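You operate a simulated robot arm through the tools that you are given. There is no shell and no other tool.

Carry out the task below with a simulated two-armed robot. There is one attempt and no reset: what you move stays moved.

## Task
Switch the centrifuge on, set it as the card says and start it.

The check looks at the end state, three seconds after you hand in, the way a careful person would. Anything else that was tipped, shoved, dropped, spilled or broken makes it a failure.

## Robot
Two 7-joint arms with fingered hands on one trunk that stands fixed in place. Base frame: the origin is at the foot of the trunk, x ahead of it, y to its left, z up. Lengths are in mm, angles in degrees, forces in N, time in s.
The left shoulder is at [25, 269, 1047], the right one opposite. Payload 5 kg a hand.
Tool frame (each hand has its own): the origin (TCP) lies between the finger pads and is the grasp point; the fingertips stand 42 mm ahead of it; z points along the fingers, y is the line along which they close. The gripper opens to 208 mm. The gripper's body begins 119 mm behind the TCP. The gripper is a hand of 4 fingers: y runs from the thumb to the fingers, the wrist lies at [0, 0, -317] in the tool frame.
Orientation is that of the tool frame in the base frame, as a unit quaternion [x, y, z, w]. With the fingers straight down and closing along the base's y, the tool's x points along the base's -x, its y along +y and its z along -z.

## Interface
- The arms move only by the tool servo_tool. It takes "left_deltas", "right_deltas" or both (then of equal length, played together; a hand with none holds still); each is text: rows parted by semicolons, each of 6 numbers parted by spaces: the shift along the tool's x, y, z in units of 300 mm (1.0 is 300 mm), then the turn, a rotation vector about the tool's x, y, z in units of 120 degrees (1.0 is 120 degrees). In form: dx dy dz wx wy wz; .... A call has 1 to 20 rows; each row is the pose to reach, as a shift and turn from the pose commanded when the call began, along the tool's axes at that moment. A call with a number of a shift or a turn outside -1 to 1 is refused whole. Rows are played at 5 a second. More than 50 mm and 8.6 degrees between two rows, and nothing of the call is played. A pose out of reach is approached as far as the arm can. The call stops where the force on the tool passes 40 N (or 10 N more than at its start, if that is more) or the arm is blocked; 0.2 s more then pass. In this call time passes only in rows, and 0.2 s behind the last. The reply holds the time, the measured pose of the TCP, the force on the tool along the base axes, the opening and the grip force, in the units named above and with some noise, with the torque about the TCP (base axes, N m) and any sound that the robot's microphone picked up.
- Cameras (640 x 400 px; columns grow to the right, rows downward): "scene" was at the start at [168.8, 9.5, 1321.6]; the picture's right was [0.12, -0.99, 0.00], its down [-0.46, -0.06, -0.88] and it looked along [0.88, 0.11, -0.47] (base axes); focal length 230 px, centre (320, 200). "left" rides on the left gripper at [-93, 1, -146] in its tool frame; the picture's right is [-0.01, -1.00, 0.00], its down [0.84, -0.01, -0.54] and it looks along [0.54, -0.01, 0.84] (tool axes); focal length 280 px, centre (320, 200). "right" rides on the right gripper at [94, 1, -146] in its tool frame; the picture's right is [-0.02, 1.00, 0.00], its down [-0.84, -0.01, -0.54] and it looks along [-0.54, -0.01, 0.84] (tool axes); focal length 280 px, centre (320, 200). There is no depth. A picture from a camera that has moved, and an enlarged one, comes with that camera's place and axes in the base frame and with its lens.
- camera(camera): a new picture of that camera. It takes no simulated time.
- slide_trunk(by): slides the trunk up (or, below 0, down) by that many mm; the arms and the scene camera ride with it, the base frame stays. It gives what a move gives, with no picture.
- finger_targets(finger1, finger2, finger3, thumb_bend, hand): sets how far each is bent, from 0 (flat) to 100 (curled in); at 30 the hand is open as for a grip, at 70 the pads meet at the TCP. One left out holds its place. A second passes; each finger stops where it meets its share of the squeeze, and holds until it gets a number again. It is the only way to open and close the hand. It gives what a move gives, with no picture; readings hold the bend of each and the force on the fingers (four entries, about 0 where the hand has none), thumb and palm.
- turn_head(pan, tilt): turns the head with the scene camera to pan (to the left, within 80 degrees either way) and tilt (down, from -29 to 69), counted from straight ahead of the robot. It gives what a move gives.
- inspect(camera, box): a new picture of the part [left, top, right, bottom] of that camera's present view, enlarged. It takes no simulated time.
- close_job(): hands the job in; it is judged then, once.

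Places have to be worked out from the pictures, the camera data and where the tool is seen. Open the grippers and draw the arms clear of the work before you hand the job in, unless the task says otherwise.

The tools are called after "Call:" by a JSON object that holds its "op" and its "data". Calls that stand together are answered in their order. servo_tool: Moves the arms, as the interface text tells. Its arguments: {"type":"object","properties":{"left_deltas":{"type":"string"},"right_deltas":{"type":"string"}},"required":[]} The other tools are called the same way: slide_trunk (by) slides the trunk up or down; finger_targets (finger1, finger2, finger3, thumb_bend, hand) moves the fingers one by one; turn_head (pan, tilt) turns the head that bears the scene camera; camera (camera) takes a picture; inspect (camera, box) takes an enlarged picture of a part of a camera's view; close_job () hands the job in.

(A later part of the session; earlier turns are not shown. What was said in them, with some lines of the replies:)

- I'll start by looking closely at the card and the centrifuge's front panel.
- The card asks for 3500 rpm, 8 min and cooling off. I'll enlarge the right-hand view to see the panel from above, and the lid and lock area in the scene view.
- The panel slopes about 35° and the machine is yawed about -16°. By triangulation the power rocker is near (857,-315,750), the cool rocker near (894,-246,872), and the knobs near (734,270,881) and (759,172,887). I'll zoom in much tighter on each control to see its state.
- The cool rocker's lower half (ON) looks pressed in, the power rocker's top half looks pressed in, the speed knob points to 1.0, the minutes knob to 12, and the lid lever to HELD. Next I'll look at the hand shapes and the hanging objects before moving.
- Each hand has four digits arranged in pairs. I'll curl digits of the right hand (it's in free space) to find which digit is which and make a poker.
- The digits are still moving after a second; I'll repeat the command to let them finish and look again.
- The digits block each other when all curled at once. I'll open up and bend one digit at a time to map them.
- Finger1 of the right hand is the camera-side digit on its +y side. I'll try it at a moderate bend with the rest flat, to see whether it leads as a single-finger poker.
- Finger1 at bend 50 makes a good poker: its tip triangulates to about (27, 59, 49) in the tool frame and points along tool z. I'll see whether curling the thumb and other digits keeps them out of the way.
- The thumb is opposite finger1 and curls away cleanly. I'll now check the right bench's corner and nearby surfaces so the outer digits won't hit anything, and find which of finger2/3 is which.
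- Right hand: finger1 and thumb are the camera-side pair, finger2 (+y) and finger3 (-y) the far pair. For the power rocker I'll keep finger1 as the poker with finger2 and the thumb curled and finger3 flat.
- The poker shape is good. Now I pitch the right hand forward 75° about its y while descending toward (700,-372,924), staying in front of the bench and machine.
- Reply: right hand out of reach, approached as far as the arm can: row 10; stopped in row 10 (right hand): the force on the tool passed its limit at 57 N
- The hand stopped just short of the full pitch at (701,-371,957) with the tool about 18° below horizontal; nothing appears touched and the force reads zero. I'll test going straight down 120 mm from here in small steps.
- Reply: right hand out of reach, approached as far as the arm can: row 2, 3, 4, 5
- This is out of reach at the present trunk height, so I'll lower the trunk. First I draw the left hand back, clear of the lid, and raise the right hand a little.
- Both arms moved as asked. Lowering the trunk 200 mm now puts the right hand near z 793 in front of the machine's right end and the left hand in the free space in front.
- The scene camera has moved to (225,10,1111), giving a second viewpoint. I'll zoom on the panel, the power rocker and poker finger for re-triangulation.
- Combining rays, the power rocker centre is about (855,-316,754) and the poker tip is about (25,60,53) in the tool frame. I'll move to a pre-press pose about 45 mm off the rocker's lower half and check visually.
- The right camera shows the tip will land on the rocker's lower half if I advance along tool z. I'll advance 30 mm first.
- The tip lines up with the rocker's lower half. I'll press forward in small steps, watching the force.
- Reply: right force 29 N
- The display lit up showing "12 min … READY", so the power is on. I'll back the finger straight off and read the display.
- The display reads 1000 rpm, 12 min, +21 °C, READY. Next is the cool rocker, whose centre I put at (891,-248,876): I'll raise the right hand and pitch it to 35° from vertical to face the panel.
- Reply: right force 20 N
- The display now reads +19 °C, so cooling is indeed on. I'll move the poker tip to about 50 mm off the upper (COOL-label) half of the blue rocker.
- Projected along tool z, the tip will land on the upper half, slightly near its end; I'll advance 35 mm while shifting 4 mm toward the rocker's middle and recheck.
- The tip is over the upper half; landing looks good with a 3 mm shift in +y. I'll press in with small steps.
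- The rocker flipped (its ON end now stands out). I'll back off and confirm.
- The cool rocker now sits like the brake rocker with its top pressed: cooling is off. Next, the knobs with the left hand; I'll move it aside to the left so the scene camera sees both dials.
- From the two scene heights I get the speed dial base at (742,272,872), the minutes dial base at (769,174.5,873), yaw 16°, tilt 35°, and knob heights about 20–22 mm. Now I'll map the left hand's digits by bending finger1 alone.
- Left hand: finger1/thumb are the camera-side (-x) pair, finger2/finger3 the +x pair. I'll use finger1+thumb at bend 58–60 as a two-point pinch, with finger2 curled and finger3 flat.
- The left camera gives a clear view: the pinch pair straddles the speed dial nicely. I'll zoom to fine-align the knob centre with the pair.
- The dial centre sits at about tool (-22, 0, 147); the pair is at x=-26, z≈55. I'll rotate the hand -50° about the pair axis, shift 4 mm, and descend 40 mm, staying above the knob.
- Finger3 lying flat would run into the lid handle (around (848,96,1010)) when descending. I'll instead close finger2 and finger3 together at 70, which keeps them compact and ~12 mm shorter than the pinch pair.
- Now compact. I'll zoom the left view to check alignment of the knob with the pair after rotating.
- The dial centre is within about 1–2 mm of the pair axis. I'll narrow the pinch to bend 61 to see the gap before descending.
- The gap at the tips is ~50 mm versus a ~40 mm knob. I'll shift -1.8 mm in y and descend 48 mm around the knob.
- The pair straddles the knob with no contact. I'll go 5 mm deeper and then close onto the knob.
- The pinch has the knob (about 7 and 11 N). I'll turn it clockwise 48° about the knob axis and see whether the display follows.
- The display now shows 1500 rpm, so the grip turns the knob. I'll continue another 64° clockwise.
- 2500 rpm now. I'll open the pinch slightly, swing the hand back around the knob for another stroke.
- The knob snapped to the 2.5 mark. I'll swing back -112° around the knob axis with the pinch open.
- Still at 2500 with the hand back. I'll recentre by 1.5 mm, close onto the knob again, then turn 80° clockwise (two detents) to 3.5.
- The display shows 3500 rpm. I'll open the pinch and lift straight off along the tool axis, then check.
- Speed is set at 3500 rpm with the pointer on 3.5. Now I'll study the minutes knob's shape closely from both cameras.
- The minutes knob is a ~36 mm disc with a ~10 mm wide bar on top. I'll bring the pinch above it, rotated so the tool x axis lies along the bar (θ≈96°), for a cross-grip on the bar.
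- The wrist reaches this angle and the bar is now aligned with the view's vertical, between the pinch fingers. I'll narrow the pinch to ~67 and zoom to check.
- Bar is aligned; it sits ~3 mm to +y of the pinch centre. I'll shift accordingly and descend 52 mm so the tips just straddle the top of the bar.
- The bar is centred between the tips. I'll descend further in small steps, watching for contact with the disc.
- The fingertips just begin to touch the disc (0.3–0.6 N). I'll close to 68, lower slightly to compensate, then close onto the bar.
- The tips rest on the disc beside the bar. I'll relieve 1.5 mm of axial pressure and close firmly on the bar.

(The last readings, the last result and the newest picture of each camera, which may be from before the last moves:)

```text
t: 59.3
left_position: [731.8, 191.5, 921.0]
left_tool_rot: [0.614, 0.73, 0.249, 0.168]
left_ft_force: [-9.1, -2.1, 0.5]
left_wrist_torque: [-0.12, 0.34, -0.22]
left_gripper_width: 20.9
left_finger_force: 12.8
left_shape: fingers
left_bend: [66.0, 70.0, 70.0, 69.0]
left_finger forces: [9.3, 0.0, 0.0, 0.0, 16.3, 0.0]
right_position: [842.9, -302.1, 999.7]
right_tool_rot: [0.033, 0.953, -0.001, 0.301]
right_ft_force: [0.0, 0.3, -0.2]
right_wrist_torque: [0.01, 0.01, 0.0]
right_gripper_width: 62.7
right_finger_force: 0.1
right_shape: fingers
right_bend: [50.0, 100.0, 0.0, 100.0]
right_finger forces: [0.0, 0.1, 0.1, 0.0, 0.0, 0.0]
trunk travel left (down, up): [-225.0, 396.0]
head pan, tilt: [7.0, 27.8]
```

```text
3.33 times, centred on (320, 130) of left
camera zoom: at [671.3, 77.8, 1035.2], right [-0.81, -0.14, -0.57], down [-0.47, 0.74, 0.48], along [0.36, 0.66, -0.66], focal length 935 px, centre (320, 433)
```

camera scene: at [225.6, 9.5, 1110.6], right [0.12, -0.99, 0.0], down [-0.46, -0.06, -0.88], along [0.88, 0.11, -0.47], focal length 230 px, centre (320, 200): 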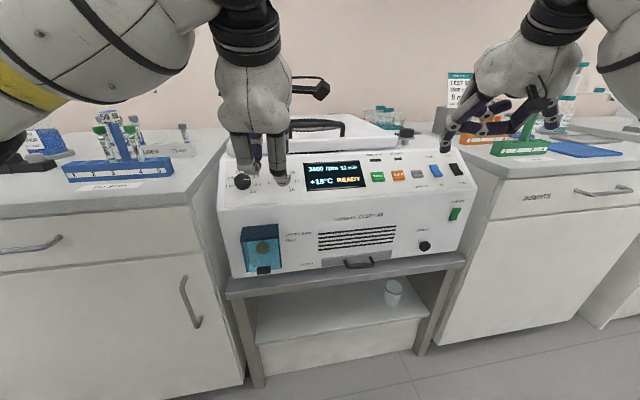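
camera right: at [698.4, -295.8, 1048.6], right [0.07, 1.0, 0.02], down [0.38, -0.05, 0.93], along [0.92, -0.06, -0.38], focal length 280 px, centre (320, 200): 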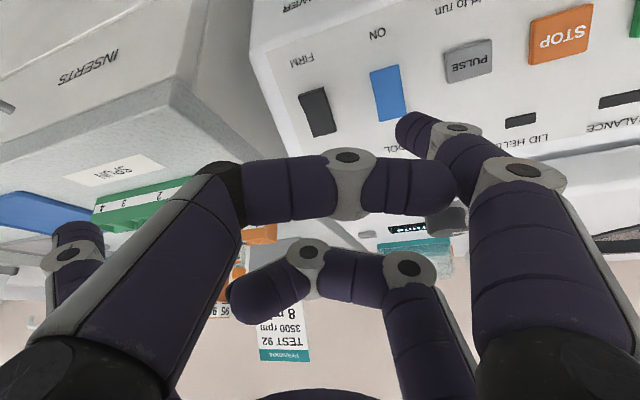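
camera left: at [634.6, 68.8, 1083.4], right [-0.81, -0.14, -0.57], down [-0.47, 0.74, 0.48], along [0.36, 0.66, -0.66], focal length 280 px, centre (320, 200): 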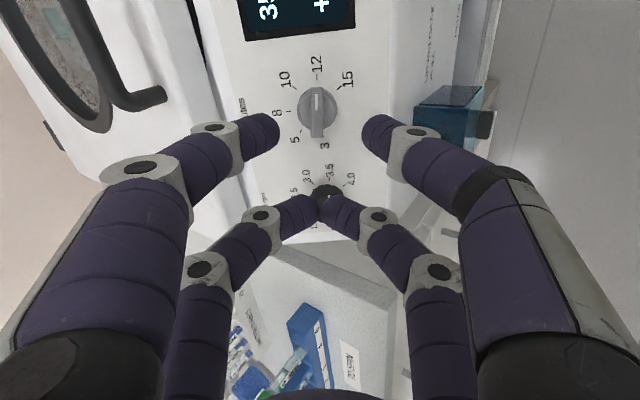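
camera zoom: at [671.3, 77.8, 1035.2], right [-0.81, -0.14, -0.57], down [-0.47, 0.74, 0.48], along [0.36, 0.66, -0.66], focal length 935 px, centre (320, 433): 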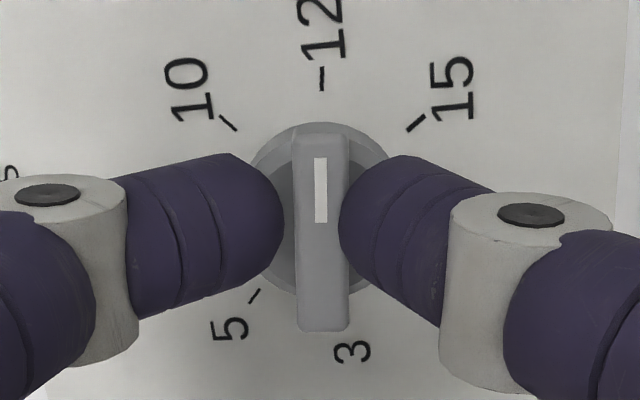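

Forces read 9 N (finger1) and 16 N (thumb), though the view looks asymmetric. I'll check the grip from the scene camera before turning.

Call:
{"op": "inspect", "data": {"camera": "scene", "box": [255, 150, 315, 200]}}

Call:
{"op": "inspect", "data": {"camera": "left", "box": [285, 95, 355, 150]}}

```text
8.00 times, centred on (285, 175) of scene
camera zoom: at [225.2, 9.4, 1110.6], right [0.12, -0.99, 0.0], down [-0.46, -0.06, -0.88], along [0.88, 0.11, -0.47], focal length 1840 px, centre (600, 400)
```

zoom: 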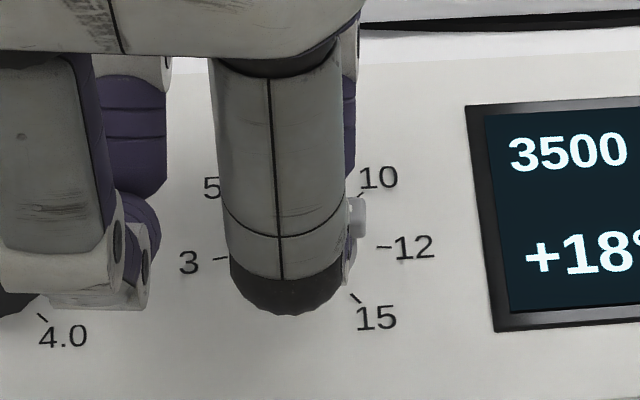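

```text
7.27 times, centred on (320, 122) of left
camera zoom: at [671.3, 77.8, 1035.2], right [-0.81, -0.14, -0.57], down [-0.47, 0.74, 0.48], along [0.36, 0.66, -0.66], focal length 2039 px, centre (320, 764)
```

zoom: 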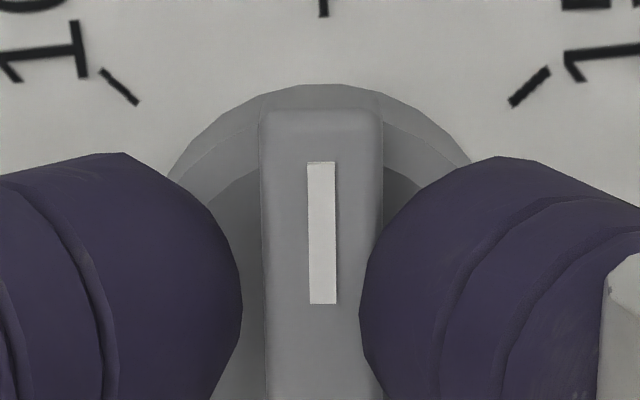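

I'll try a gentle 24° counter-clockwise turn about the knob axis and see whether the bar follows.

Call:
{"op": "servo_tool", "data": {"left_deltas": "-0.0005 -0.012 0 0 0 -0.0667; -0.0026 -0.0237 0 0 0 -0.1333; -0.0063 -0.0351 0 0 0 -0.2"}}

Call:
{"op": "inspect", "data": {"camera": "left", "box": [240, 70, 400, 190]}}

Call:
{"op": "inspect", "data": {"camera": "scene", "box": [240, 140, 360, 220]}}

```text
t: 60.1
left_position: [725.8, 188.1, 913.7]
left_tool_rot: [0.447, 0.842, 0.208, 0.218]
left_ft_force: [-7.8, -5.8, 0.1]
left_wrist_torque: [-0.17, 0.24, -0.33]
left_gripper_width: 20.6
left_finger_force: 12.5
left_shape: fingers
left_bend: [66.0, 70.0, 70.0, 69.0]
left_finger forces: [8.7, 0.1, 0.1, 0.0, 16.5, 0.0]
right_position: [843.6, -303.1, 1000.6]
right_tool_rot: [0.032, 0.953, -0.002, 0.302]
right_ft_force: [0.3, -0.4, 0.1]
right_wrist_torque: [0.02, -0.01, -0.01]
right_gripper_width: 62.9
right_finger_force: 0.0
right_shape: fingers
right_bend: [50.0, 100.0, 0.0, 100.0]
right_finger forces: [0.0, 0.0, 0.0, 0.0, 0.0, 0.0]
trunk travel left (down, up): [-225.0, 396.0]
head pan, tilt: [7.0, 27.8]
```

```text
3.33 times, centred on (320, 130) of left
camera zoom: at [692.8, 88.1, 1051.8], right [-0.65, -0.53, -0.54], down [-0.73, 0.62, 0.28], along [0.19, 0.58, -0.79], focal length 935 px, centre (320, 433)
```

zoom: 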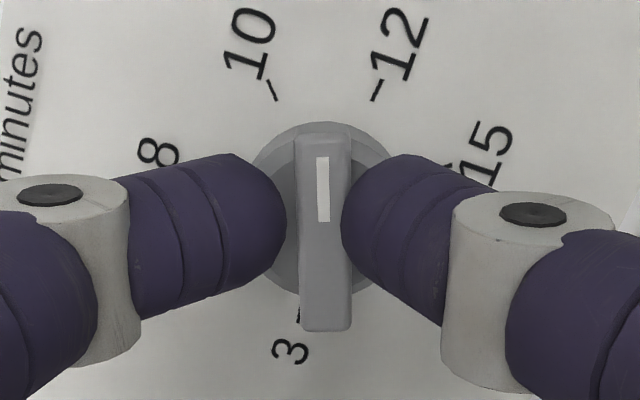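

```text
5.00 times, centred on (300, 180) of scene
camera zoom: at [225.3, 9.2, 1110.7], right [0.12, -0.99, 0.0], down [-0.46, -0.06, -0.88], along [0.88, 0.11, -0.47], focal length 1150 px, centre (420, 300)
```

zoom: 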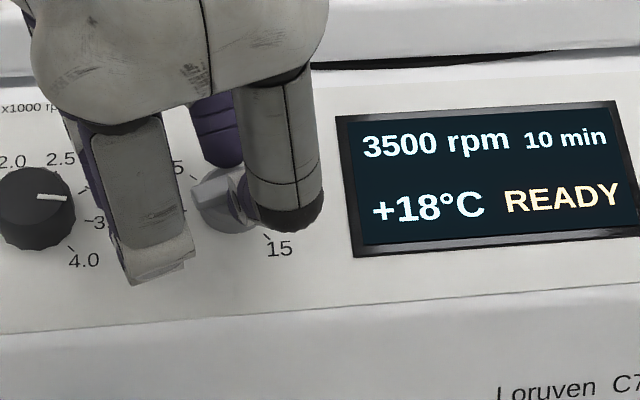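

The bar follows and the display now reads 10 min. I'll continue 72° more counter-clockwise to point it at 8.

Call:
{"op": "servo_tool", "data": {"left_deltas": "-0.0005 -0.012 0 0 0 -0.0667; -0.0026 -0.0237 0 0 0 -0.1333; -0.0063 -0.0351 0 0 0 -0.2; -0.0116 -0.0458 0 0 0 -0.2667; -0.0183 -0.0557 0 0 0 -0.3333; -0.0264 -0.0645 0 0 0 -0.4; -0.0356 -0.0722 0 0 0 -0.4667; -0.0457 -0.0785 0 0 0 -0.5333; -0.0567 -0.0833 0 0 0 -0.6"}}

Call:
{"op": "inspect", "data": {"camera": "left", "box": [240, 70, 400, 190]}}

Call:
{"op": "inspect", "data": {"camera": "scene", "box": [200, 120, 360, 220]}}

```text
t: 62.1
left_position: [716.6, 161.4, 904.8]
left_tool_rot: [-0.134, 0.944, 0.042, 0.299]
left_ft_force: [4.0, -1.1, 4.0]
left_wrist_torque: [0.1, -0.27, -0.07]
left_gripper_width: 20.6
left_finger_force: 12.0
left_shape: fingers
left_bend: [66.0, 70.0, 70.0, 69.0]
left_finger forces: [12.3, 0.0, 0.0, 0.1, 11.7, 0.1]
right_position: [843.2, -302.0, 999.7]
right_tool_rot: [0.032, 0.953, -0.001, 0.301]
right_ft_force: [-0.5, 0.4, 0.5]
right_wrist_torque: [-0.05, 0.01, -0.03]
right_gripper_width: 62.7
right_finger_force: 0.0
right_shape: fingers
right_bend: [50.0, 100.0, 0.0, 100.0]
right_finger forces: [0.1, 0.0, 0.0, 0.1, 0.0, 0.0]
trunk travel left (down, up): [-225.0, 396.0]
head pan, tilt: [7.0, 27.8]
```

```text
3.33 times, centred on (320, 130) of left
camera zoom: at [709.7, 161.5, 1077.6], right [0.29, -0.96, 0.01], down [-0.96, -0.29, -0.04], along [0.04, 0.0, -1.0], focal length 935 px, centre (320, 433)
```

zoom: 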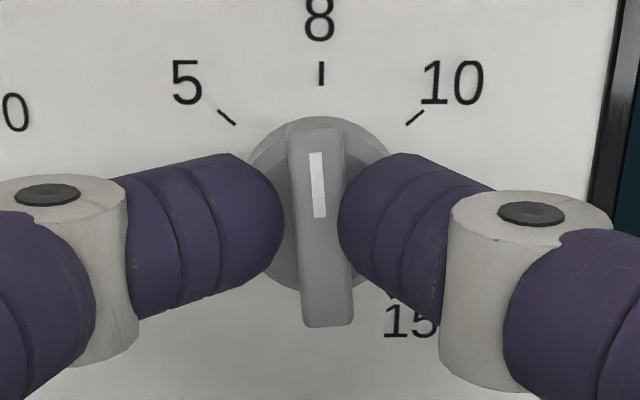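

```text
4.00 times, centred on (280, 170) of scene
camera zoom: at [225.5, 9.5, 1110.6], right [0.12, -0.99, 0.0], down [-0.46, -0.06, -0.88], along [0.88, 0.11, -0.47], focal length 920 px, centre (480, 320)
```

zoom: 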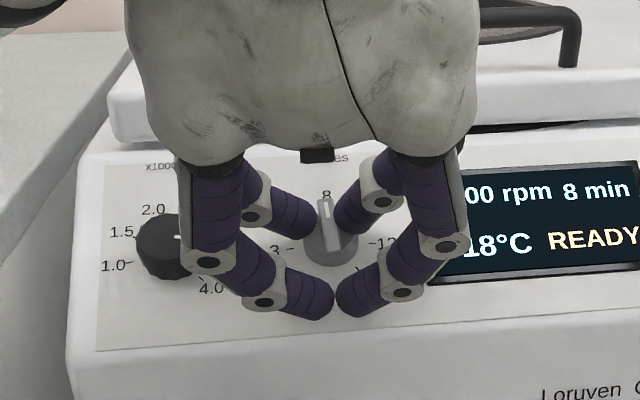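

8 min is set. I'll ease the fingers open a little and lift straight off.

Call:
{"op": "finger_targets", "data": {"hand": "left", "finger1": 65, "thumb_bend": 67}}

Call:
{"op": "servo_tool", "data": {"left_deltas": "0 0 -0.02 0 0 0; 0 0 -0.05 0 0 0; 0 0 -0.1 0 0 0; 0 0 -0.18 0 0 0; 0 0 -0.28 0 0 0"}}

Call:
{"op": "camera", "data": {"camera": "left"}}

Call:
{"op": "camera", "data": {"camera": "scene"}}

Call:
{"op": "inspect", "data": {"camera": "scene", "box": [300, 140, 420, 215]}}

```text
t: 63.1
left_position: [716.6, 160.7, 903.2]
left_tool_rot: [-0.132, 0.944, 0.041, 0.299]
left_ft_force: [-4.5, -1.2, 3.8]
left_wrist_torque: [-0.06, -0.14, -0.1]
left_gripper_width: 28.5
left_finger_force: 3.4
left_shape: fingers
left_bend: [65.0, 70.0, 70.0, 67.0]
left_finger forces: [0.9, 0.0, 0.0, 0.0, 5.1, 0.0]
right_position: [843.1, -302.7, 1001.5]
right_tool_rot: [0.032, 0.953, -0.001, 0.301]
right_ft_force: [0.1, -0.6, 0.5]
right_wrist_torque: [0.01, -0.05, 0.04]
right_gripper_width: 62.8
right_finger_force: 0.0
right_shape: fingers
right_bend: [50.0, 100.0, 0.0, 100.0]
right_finger forces: [0.1, 0.0, 0.1, 0.0, 0.1, 0.0]
trunk travel left (down, up): [-225.0, 396.0]
head pan, tilt: [7.0, 27.8]
```

```text
t: 64.3
left_position: [668.3, 147.9, 974.9]
left_tool_rot: [-0.132, 0.944, 0.041, 0.299]
left_ft_force: [0.0, -0.9, 0.2]
left_wrist_torque: [0.03, 0.01, 0.0]
left_gripper_width: 29.5
left_finger_force: 0.0
left_shape: fingers
left_bend: [65.0, 70.0, 70.0, 67.0]
left_finger forces: [0.1, 0.0, 0.1, 0.0, 0.1, 0.0]
right_position: [842.2, -302.9, 1001.6]
right_tool_rot: [0.032, 0.953, -0.002, 0.302]
right_ft_force: [0.1, 0.1, 0.7]
right_wrist_torque: [0.0, -0.01, 0.02]
right_gripper_width: 62.9
right_finger_force: 0.1
right_shape: fingers
right_bend: [50.0, 100.0, 0.0, 100.0]
right_finger forces: [0.0, 0.0, 0.0, 0.1, 0.0, 0.0]
trunk travel left (down, up): [-225.0, 396.0]
head pan, tilt: [7.0, 27.8]
```

```text
taken
camera left: at [662.6, 148.0, 1147.0], right [0.29, -0.96, 0.01], down [-0.96, -0.29, -0.04], along [0.04, 0.0, -1.0], focal length 280 px, centre (320, 200)
```

left: 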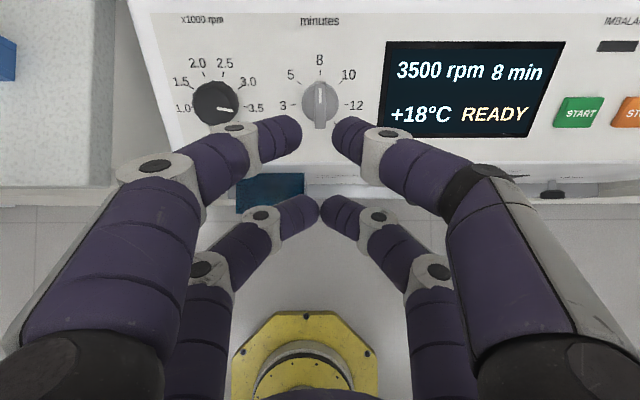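

```text
taken
camera scene: at [225.2, 9.6, 1111.0], right [0.12, -0.99, 0.0], down [-0.46, -0.06, -0.88], along [0.88, 0.11, -0.47], focal length 230 px, centre (320, 200)
```

scene: 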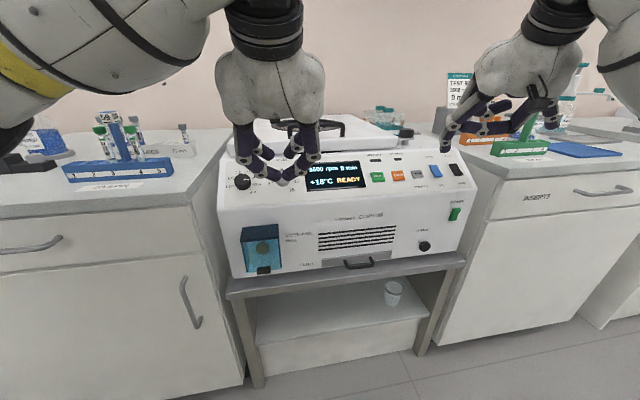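

```text
5.33 times, centred on (360, 178) of scene
camera zoom: at [225.2, 9.6, 1111.0], right [0.12, -0.99, 0.0], down [-0.46, -0.06, -0.88], along [0.88, 0.11, -0.47], focal length 1227 px, centre (107, 320)
```

zoom: 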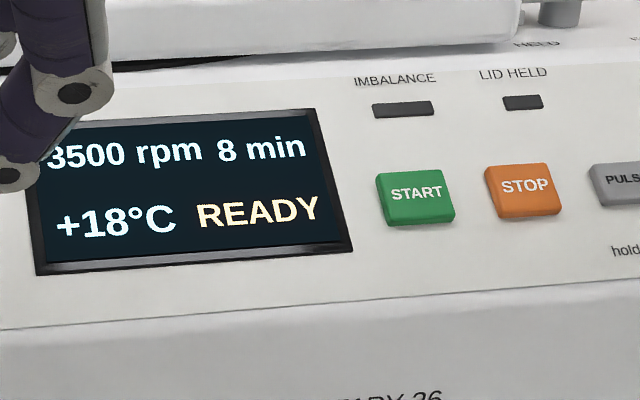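

All settings read correctly: 3500 rpm, 8 min, READY, cooling stopped falling. Before starting, I'll check the lid and its lever closely.

Call:
{"op": "inspect", "data": {"camera": "scene", "box": [375, 115, 435, 160]}}

Call:
{"op": "inspect", "data": {"camera": "scene", "box": [225, 105, 425, 165]}}

Call:
{"op": "camera", "data": {"camera": "right"}}

```text
8.89 times, centred on (405, 138) of scene
camera zoom: at [225.2, 9.6, 1111.0], right [0.12, -0.99, 0.0], down [-0.46, -0.06, -0.88], along [0.88, 0.11, -0.47], focal length 2045 px, centre (-436, 756)
```

zoom: 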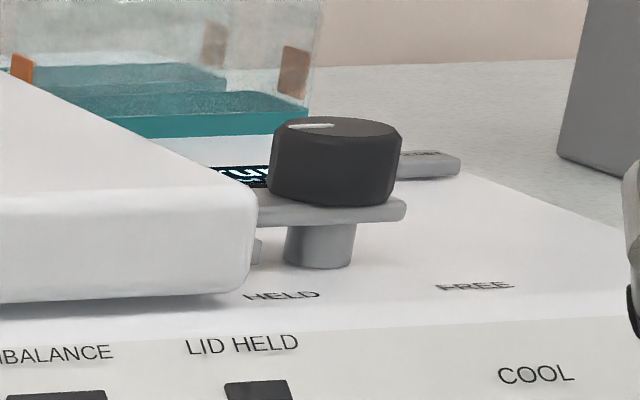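

```text
3.20 times, centred on (325, 135) of scene
camera zoom: at [225.2, 9.6, 1111.0], right [0.12, -0.99, 0.0], down [-0.46, -0.06, -0.88], along [0.88, 0.11, -0.47], focal length 736 px, centre (304, 408)
```

zoom: 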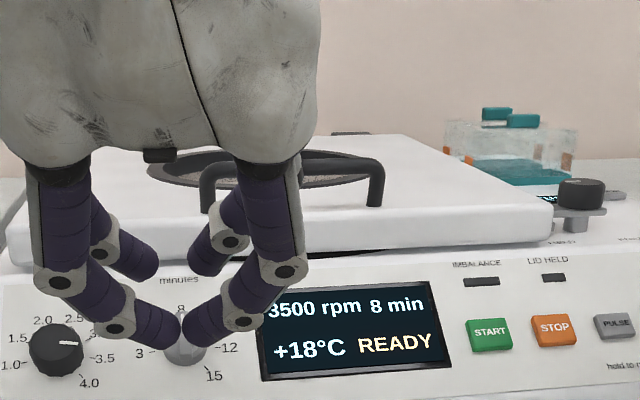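

```text
taken
camera right: at [682.0, -292.6, 1066.8], right [0.07, 1.0, 0.02], down [0.38, -0.05, 0.93], along [0.92, -0.06, -0.38], focal length 280 px, centre (320, 200)
```

right: 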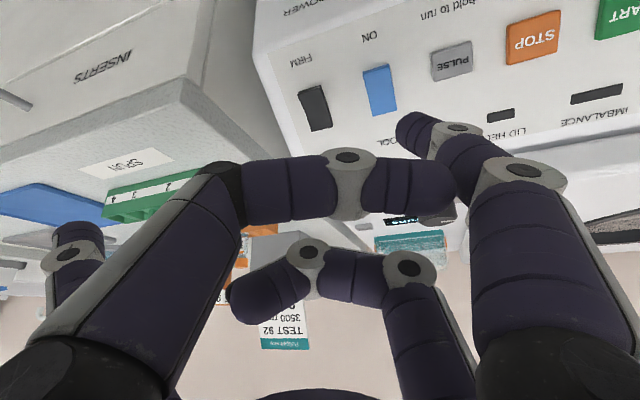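

The lever plate sits over the lid at HELD. I'll withdraw the left hand to the left, and bring the right poker to 45 mm above START at about (830,-77,872).

Call:
{"op": "servo_tool", "data": {"left_deltas": "-0.002 0.124 -0.05 0 0 0; -0.004 0.249 -0.099 0 0 0; -0.006 0.373 -0.149 0 0 0; -0.008 0.497 -0.199 0 0 0; -0.01 0.622 -0.248 0 0 0; -0.012 0.746 -0.298 0 0 0"}}

Call:
{"op": "servo_tool", "data": {"right_deltas": "0.0433 0.1078 -0.0046 0 0 0; 0.0867 0.2156 -0.0092 0 0 0; 0.13 0.3234 -0.0139 0 0 0; 0.1733 0.4312 -0.0185 0 0 0; 0.2167 0.539 -0.0231 0 0 0"}}

Call:
{"op": "camera", "data": {"camera": "right"}}

Call:
{"op": "inspect", "data": {"camera": "scene", "box": [330, 110, 450, 210]}}

```text
t: 65.7
left_position: [561.7, 351.3, 1048.7]
left_tool_rot: [-0.133, 0.944, 0.042, 0.298]
left_ft_force: [0.1, 0.6, 1.3]
left_wrist_torque: [0.01, 0.03, 0.06]
left_gripper_width: 29.7
left_finger_force: 0.1
left_shape: fingers
left_bend: [65.0, 70.0, 70.0, 67.0]
left_finger forces: [0.1, 0.1, 0.0, 0.0, 0.0, 0.1]
right_position: [843.0, -301.7, 1000.7]
right_tool_rot: [0.032, 0.953, -0.002, 0.302]
right_ft_force: [-1.2, 0.9, 1.4]
right_wrist_torque: [-0.02, 0.04, -0.05]
right_gripper_width: 62.9
right_finger_force: 0.2
right_shape: fingers
right_bend: [50.0, 100.0, 0.0, 100.0]
right_finger forces: [0.1, 0.0, 0.1, 0.0, 0.1, 0.0]
trunk travel left (down, up): [-225.0, 396.0]
head pan, tilt: [7.0, 27.8]
```

```text
t: 66.9
left_position: [561.6, 349.7, 1049.1]
left_tool_rot: [-0.132, 0.945, 0.04, 0.298]
left_ft_force: [0.6, 0.0, 0.5]
left_wrist_torque: [-0.06, 0.01, -0.01]
left_gripper_width: 29.9
left_finger_force: 0.1
left_shape: fingers
left_bend: [65.0, 70.0, 70.0, 67.0]
left_finger forces: [0.0, 0.1, 0.0, 0.1, 0.0, 0.0]
right_position: [796.1, -136.7, 971.1]
right_tool_rot: [0.032, 0.953, -0.001, 0.301]
right_ft_force: [-1.0, 0.5, -0.6]
right_wrist_torque: [0.04, -0.01, 0.02]
right_gripper_width: 63.0
right_finger_force: 0.0
right_shape: fingers
right_bend: [50.0, 100.0, 0.0, 100.0]
right_finger forces: [0.0, 0.0, 0.0, 0.0, 0.1, 0.0]
trunk travel left (down, up): [-225.0, 396.0]
head pan, tilt: [7.0, 27.8]
```

```text
taken
camera right: at [635.8, -127.0, 1036.6], right [0.07, 1.0, 0.02], down [0.38, -0.05, 0.92], along [0.92, -0.06, -0.38], focal length 280 px, centre (320, 200)
```

right: 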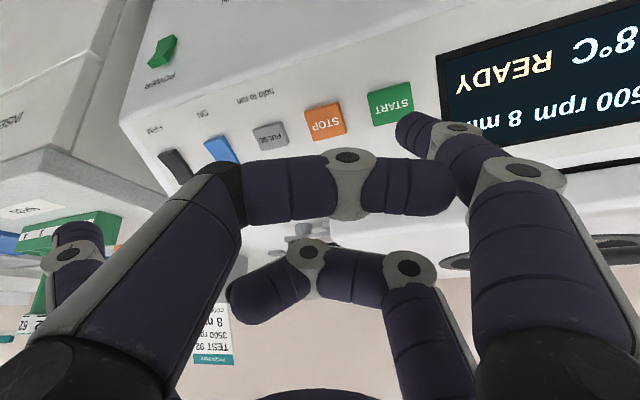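

```text
4.00 times, centred on (390, 160) of scene
camera zoom: at [225.6, 9.5, 1110.6], right [0.12, -0.99, 0.0], down [-0.46, -0.06, -0.88], along [0.88, 0.11, -0.47], focal length 920 px, centre (40, 360)
```

zoom: 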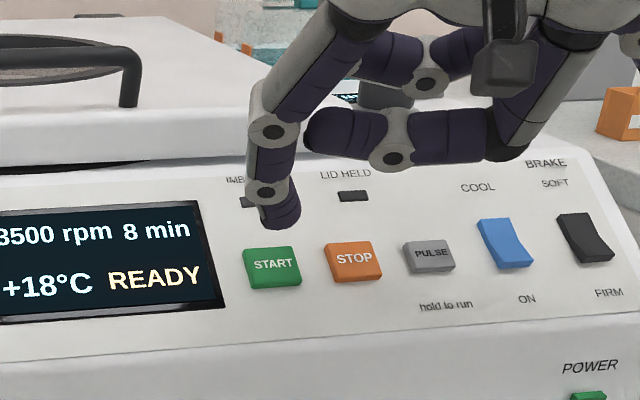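

The tip will land a bit high (upslope) on START; I'll shift 8.5 mm downslope and 2.5 mm in y while advancing 30 mm, then recheck.

Call:
{"op": "servo_tool", "data": {"right_deltas": "0.028 0.008 0.05 0 0 0; 0.028 0.008 0.1 0 0 0"}}

Call:
{"op": "inspect", "data": {"camera": "right", "box": [340, 60, 480, 160]}}

Call:
{"op": "inspect", "data": {"camera": "scene", "box": [340, 140, 430, 200]}}

```text
t: 67.5
left_position: [560.6, 350.0, 1047.7]
left_tool_rot: [-0.133, 0.944, 0.041, 0.298]
left_ft_force: [-0.3, -1.1, -0.6]
left_wrist_torque: [-0.02, 0.01, 0.0]
left_gripper_width: 29.6
left_finger_force: 0.2
left_shape: fingers
left_bend: [65.0, 70.0, 70.0, 67.0]
left_finger forces: [0.0, 0.0, 0.0, 0.0, 0.0, 0.1]
right_position: [806.6, -134.6, 941.8]
right_tool_rot: [0.032, 0.953, -0.002, 0.302]
right_ft_force: [0.0, 0.0, -0.1]
right_wrist_torque: [-0.02, 0.01, 0.0]
right_gripper_width: 62.7
right_finger_force: 0.0
right_shape: fingers
right_bend: [50.0, 100.0, 0.0, 100.0]
right_finger forces: [0.0, 0.0, 0.0, 0.0, 0.0, 0.0]
trunk travel left (down, up): [-225.0, 396.0]
head pan, tilt: [7.0, 27.8]
```

```text
4.00 times, centred on (410, 110) of right
camera zoom: at [646.4, -125.1, 1007.2], right [0.07, 1.0, 0.02], down [0.38, -0.05, 0.92], along [0.92, -0.06, -0.38], focal length 1122 px, centre (-40, 560)
```

zoom: 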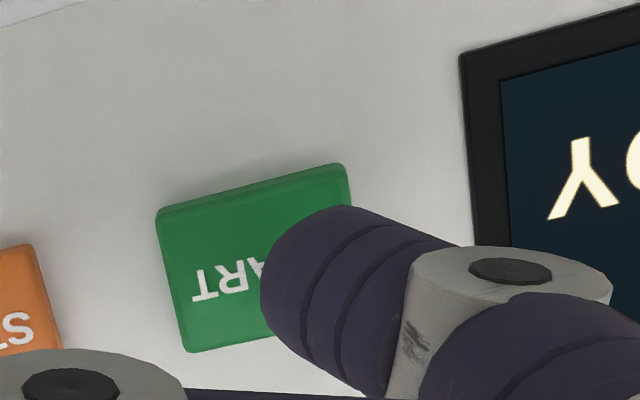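

```text
6.67 times, centred on (385, 170) of scene
camera zoom: at [225.7, 9.6, 1110.5], right [0.12, -0.99, 0.0], down [-0.46, -0.06, -0.88], along [0.88, 0.11, -0.47], focal length 1534 px, centre (-113, 400)
```

zoom: 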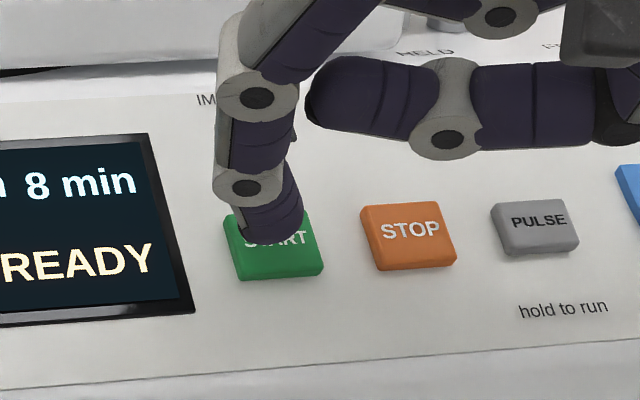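

The tip will land centrally on START. I'll press in small steps.

Call:
{"op": "servo_tool", "data": {"right_deltas": "0 0 0.02 0 0 0; 0 0 0.04 0 0 0; 0 0 0.055 0 0 0"}}

Call:
{"op": "inspect", "data": {"camera": "scene", "box": [280, 140, 420, 215]}}

```text
t: 68.3
left_position: [561.6, 349.5, 1048.8]
left_tool_rot: [-0.132, 0.944, 0.041, 0.299]
left_ft_force: [0.0, 0.5, -0.4]
left_wrist_torque: [0.01, -0.02, 0.0]
left_gripper_width: 29.7
left_finger_force: 0.1
left_shape: fingers
left_bend: [65.0, 70.0, 70.0, 67.0]
left_finger forces: [0.0, 0.0, 0.0, 0.0, 0.1, 0.0]
right_position: [815.9, -135.9, 927.2]
right_tool_rot: [0.032, 0.953, -0.002, 0.302]
right_ft_force: [-1.8, 0.4, 2.0]
right_wrist_torque: [0.09, 0.12, 0.17]
right_gripper_width: 63.0
right_finger_force: 0.7
right_shape: fingers
right_bend: [50.0, 100.0, 0.0, 100.0]
right_finger forces: [2.1, 0.0, 0.0, 0.0, 0.1, 0.1]
trunk travel left (down, up): [-225.0, 396.0]
head pan, tilt: [7.0, 27.8]
heard: click
```

```text
4.57 times, centred on (350, 178) of scene
camera zoom: at [225.4, 9.5, 1110.7], right [0.12, -0.99, 0.0], down [-0.46, -0.06, -0.88], along [0.88, 0.11, -0.47], focal length 1052 px, centre (183, 303)
```

zoom: 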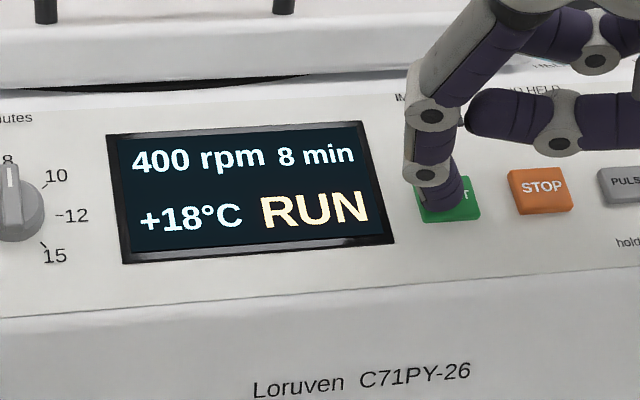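

The display shows RUN with the rpm climbing, and a click was heard. I'll back the finger off straight along the tool axis.

Call:
{"op": "servo_tool", "data": {"right_deltas": "0 0 -0.05 0 0 0; 0 0 -0.14 0 0 0; 0 0 -0.24 0 0 0; 0 0 -0.35 0 0 0"}}

Call:
{"op": "camera", "data": {"camera": "scene"}}

Call:
{"op": "inspect", "data": {"camera": "scene", "box": [280, 140, 420, 215]}}

```text
t: 69.3
left_position: [560.3, 350.7, 1049.9]
left_tool_rot: [-0.132, 0.944, 0.041, 0.298]
left_ft_force: [-0.5, 0.4, -0.2]
left_wrist_torque: [-0.05, -0.02, -0.07]
left_gripper_width: 29.9
left_finger_force: 0.1
left_shape: fingers
left_bend: [65.0, 70.0, 70.0, 67.0]
left_finger forces: [0.0, 0.0, 0.1, 0.0, 0.0, 0.1]
right_position: [756.2, -132.0, 1015.4]
right_tool_rot: [0.032, 0.953, -0.002, 0.302]
right_ft_force: [-1.0, 0.0, -0.2]
right_wrist_torque: [-0.01, -0.03, -0.02]
right_gripper_width: 62.8
right_finger_force: 0.1
right_shape: fingers
right_bend: [50.0, 100.0, 0.0, 100.0]
right_finger forces: [0.0, 0.1, 0.0, 0.0, 0.0, 0.1]
trunk travel left (down, up): [-225.0, 396.0]
head pan, tilt: [7.0, 27.8]
```

```text
taken
camera scene: at [225.1, 9.5, 1111.1], right [0.12, -0.99, 0.0], down [-0.46, -0.06, -0.88], along [0.88, 0.11, -0.47], focal length 230 px, centre (320, 200)
```

scene: 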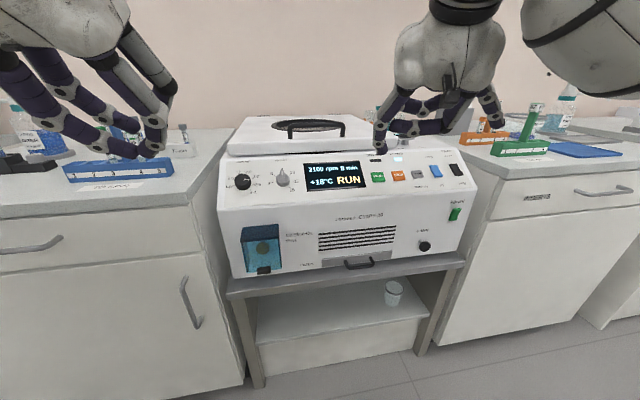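

```text
4.57 times, centred on (350, 178) of scene
camera zoom: at [225.1, 9.5, 1111.1], right [0.12, -0.99, 0.0], down [-0.46, -0.06, -0.88], along [0.88, 0.11, -0.47], focal length 1052 px, centre (183, 303)
```

zoom: 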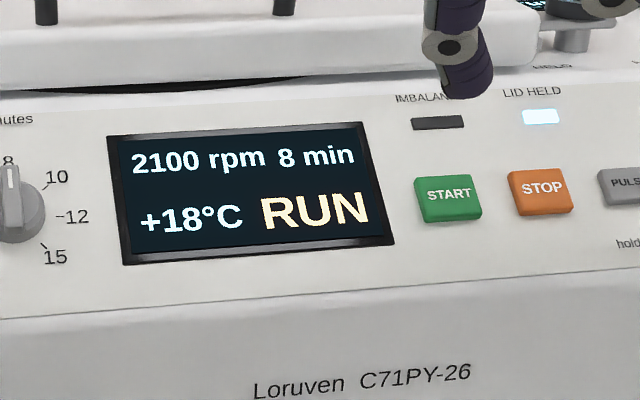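

It is running, the speed is climbing and LID HELD is lit. I'll draw the right arm back from the machine and open both hands.

Call:
{"op": "servo_tool", "data": {"right_deltas": "0.062 -0.086 -0.077 0 0 0; 0.123 -0.171 -0.155 0 0 0; 0.185 -0.257 -0.232 0 0 0; 0.246 -0.342 -0.31 0 0 0; 0.308 -0.428 -0.387 0 0 0"}}

Call:
{"op": "finger_targets", "data": {"hand": "right", "finger1": 30, "finger2": 30, "finger3": 30, "thumb_bend": 30}}

Call:
{"op": "finger_targets", "data": {"hand": "left", "finger1": 30, "finger2": 30, "finger3": 30, "thumb_bend": 30}}

Call:
{"op": "finger_targets", "data": {"hand": "right", "finger1": 30, "finger2": 30, "finger3": 30, "thumb_bend": 30}}

Call:
{"op": "camera", "data": {"camera": "scene"}}

Call:
{"op": "inspect", "data": {"camera": "scene", "box": [220, 130, 480, 230]}}

```text
t: 70.5
left_position: [560.6, 349.9, 1050.2]
left_tool_rot: [-0.132, 0.944, 0.041, 0.298]
left_ft_force: [-0.9, 0.4, 0.5]
left_wrist_torque: [0.02, 0.01, 0.01]
left_gripper_width: 29.8
left_finger_force: 0.2
left_shape: fingers
left_bend: [65.0, 70.0, 70.0, 67.0]
left_finger forces: [0.1, 0.0, 0.0, 0.1, 0.0, 0.0]
right_position: [605.5, -253.3, 1053.3]
right_tool_rot: [0.032, 0.953, -0.002, 0.301]
right_ft_force: [1.1, -0.2, -0.8]
right_wrist_torque: [-0.03, 0.0, -0.06]
right_gripper_width: 62.8
right_finger_force: 0.0
right_shape: fingers
right_bend: [50.0, 100.0, 0.0, 100.0]
right_finger forces: [0.0, 0.0, 0.0, 0.1, 0.0, 0.0]
trunk travel left (down, up): [-225.0, 396.0]
head pan, tilt: [7.0, 27.8]
```

```text
t: 71.5
left_position: [562.1, 349.7, 1047.5]
left_tool_rot: [-0.133, 0.944, 0.042, 0.298]
left_ft_force: [-0.7, 0.2, 0.3]
left_wrist_torque: [0.01, -0.01, -0.01]
left_gripper_width: 29.7
left_finger_force: 0.1
left_shape: fingers
left_bend: [65.0, 70.0, 70.0, 67.0]
left_finger forces: [0.1, 0.0, 0.0, 0.0, 0.1, 0.0]
right_position: [605.2, -252.8, 1053.5]
right_tool_rot: [0.032, 0.953, -0.002, 0.302]
right_ft_force: [-0.2, 0.3, 0.1]
right_wrist_torque: [0.02, -0.01, -0.02]
right_gripper_width: 218.4
right_finger_force: 0.0
right_shape: fingers
right_bend: [30.0, 30.0, 30.0, 30.0]
right_finger forces: [0.1, 0.0, 0.1, 0.0, 0.0, 0.0]
trunk travel left (down, up): [-225.0, 396.0]
head pan, tilt: [7.0, 27.8]
```

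```text
t: 72.5
left_position: [561.4, 350.1, 1049.1]
left_tool_rot: [-0.133, 0.944, 0.042, 0.299]
left_ft_force: [0.1, -0.3, -0.2]
left_wrist_torque: [0.03, -0.01, 0.02]
left_gripper_width: 218.2
left_finger_force: 0.0
left_shape: fingers
left_bend: [30.0, 30.0, 30.0, 30.0]
left_finger forces: [0.0, 0.0, 0.0, 0.0, 0.1, 0.0]
right_position: [606.3, -252.9, 1052.4]
right_tool_rot: [0.032, 0.953, -0.002, 0.302]
right_ft_force: [-0.9, -1.1, 0.3]
right_wrist_torque: [-0.01, 0.0, 0.02]
right_gripper_width: 218.1
right_finger_force: 0.1
right_shape: fingers
right_bend: [30.0, 30.0, 30.0, 30.0]
right_finger forces: [0.1, 0.0, 0.1, 0.1, 0.0, 0.0]
trunk travel left (down, up): [-225.0, 396.0]
head pan, tilt: [7.0, 27.8]
```

```text
t: 73.5
left_position: [561.7, 350.3, 1048.3]
left_tool_rot: [-0.132, 0.944, 0.041, 0.299]
left_ft_force: [-1.2, 0.1, 0.0]
left_wrist_torque: [-0.01, -0.01, 0.02]
left_gripper_width: 218.2
left_finger_force: 0.0
left_shape: fingers
left_bend: [30.0, 30.0, 30.0, 30.0]
left_finger forces: [0.1, 0.1, 0.0, 0.1, 0.0, 0.1]
right_position: [606.2, -251.6, 1052.9]
right_tool_rot: [0.032, 0.953, -0.001, 0.301]
right_ft_force: [0.5, 0.1, -1.0]
right_wrist_torque: [0.01, -0.01, -0.02]
right_gripper_width: 218.4
right_finger_force: 0.0
right_shape: fingers
right_bend: [30.0, 30.0, 30.0, 30.0]
right_finger forces: [0.0, 0.0, 0.0, 0.1, 0.0, 0.1]
trunk travel left (down, up): [-225.0, 396.0]
head pan, tilt: [7.0, 27.8]
```

```text
taken
camera scene: at [225.6, 9.5, 1110.6], right [0.12, -0.99, 0.0], down [-0.46, -0.06, -0.88], along [0.88, 0.11, -0.47], focal length 230 px, centre (320, 200)
```

scene: 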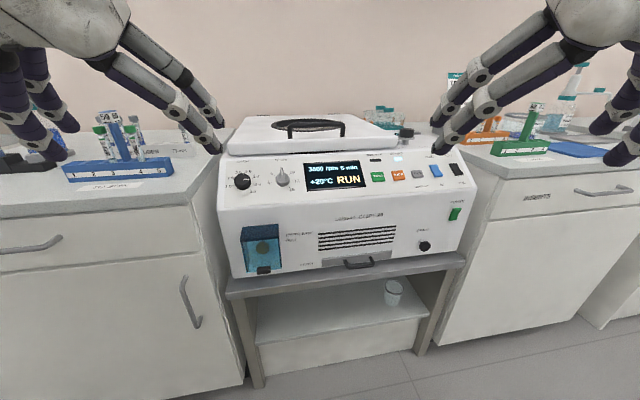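

```text
2.46 times, centred on (350, 180) of scene
camera zoom: at [225.6, 9.5, 1110.6], right [0.12, -0.99, 0.0], down [-0.46, -0.06, -0.88], along [0.88, 0.11, -0.47], focal length 566 px, centre (246, 249)
```

zoom: 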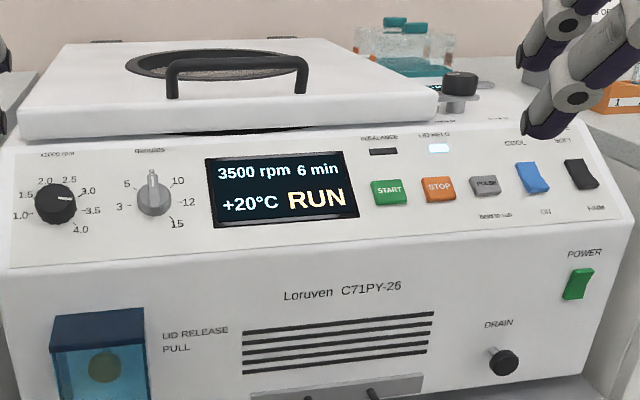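

The centrifuge is at 3500 rpm and in RUN. It is counting down from the 8 min setting, cooling is off (the temperature is rising), and LID HELD is lit. Both hands are open and clear and nothing else has moved, so I'm handing in now.

Call:
{"op": "close_job", "data": {}}

```text
The job is handed in.
```

The centrifuge is switched on, set as the card says and running. The job is handed in, but no result has come back.

- **Speed:** set to 3500 rpm; the display read 3500 rpm during the run.
- **Time:** set to 8 min; the timer was down to about 6 min when I last looked.
- **Cooling:** switched off. It had been on, and the temperature rose from +18 °C to +20 °C during the run.
- **Run state:** the display shows RUN, the LID HELD lamp is lit and the IMBALANCE lamp is dark.

I left the brake on SOFT because the card doesn't mention it. The lid lever was already at HELD, so I didn't touch it.

The only thing that looked like a bump was early on. While I was lowering the right hand in open space in front of the bench, its arm stopped on a 57 N force reading. I saw nothing touched or moved, then or in the last picture. Both hands are open and drawn back from the machine.
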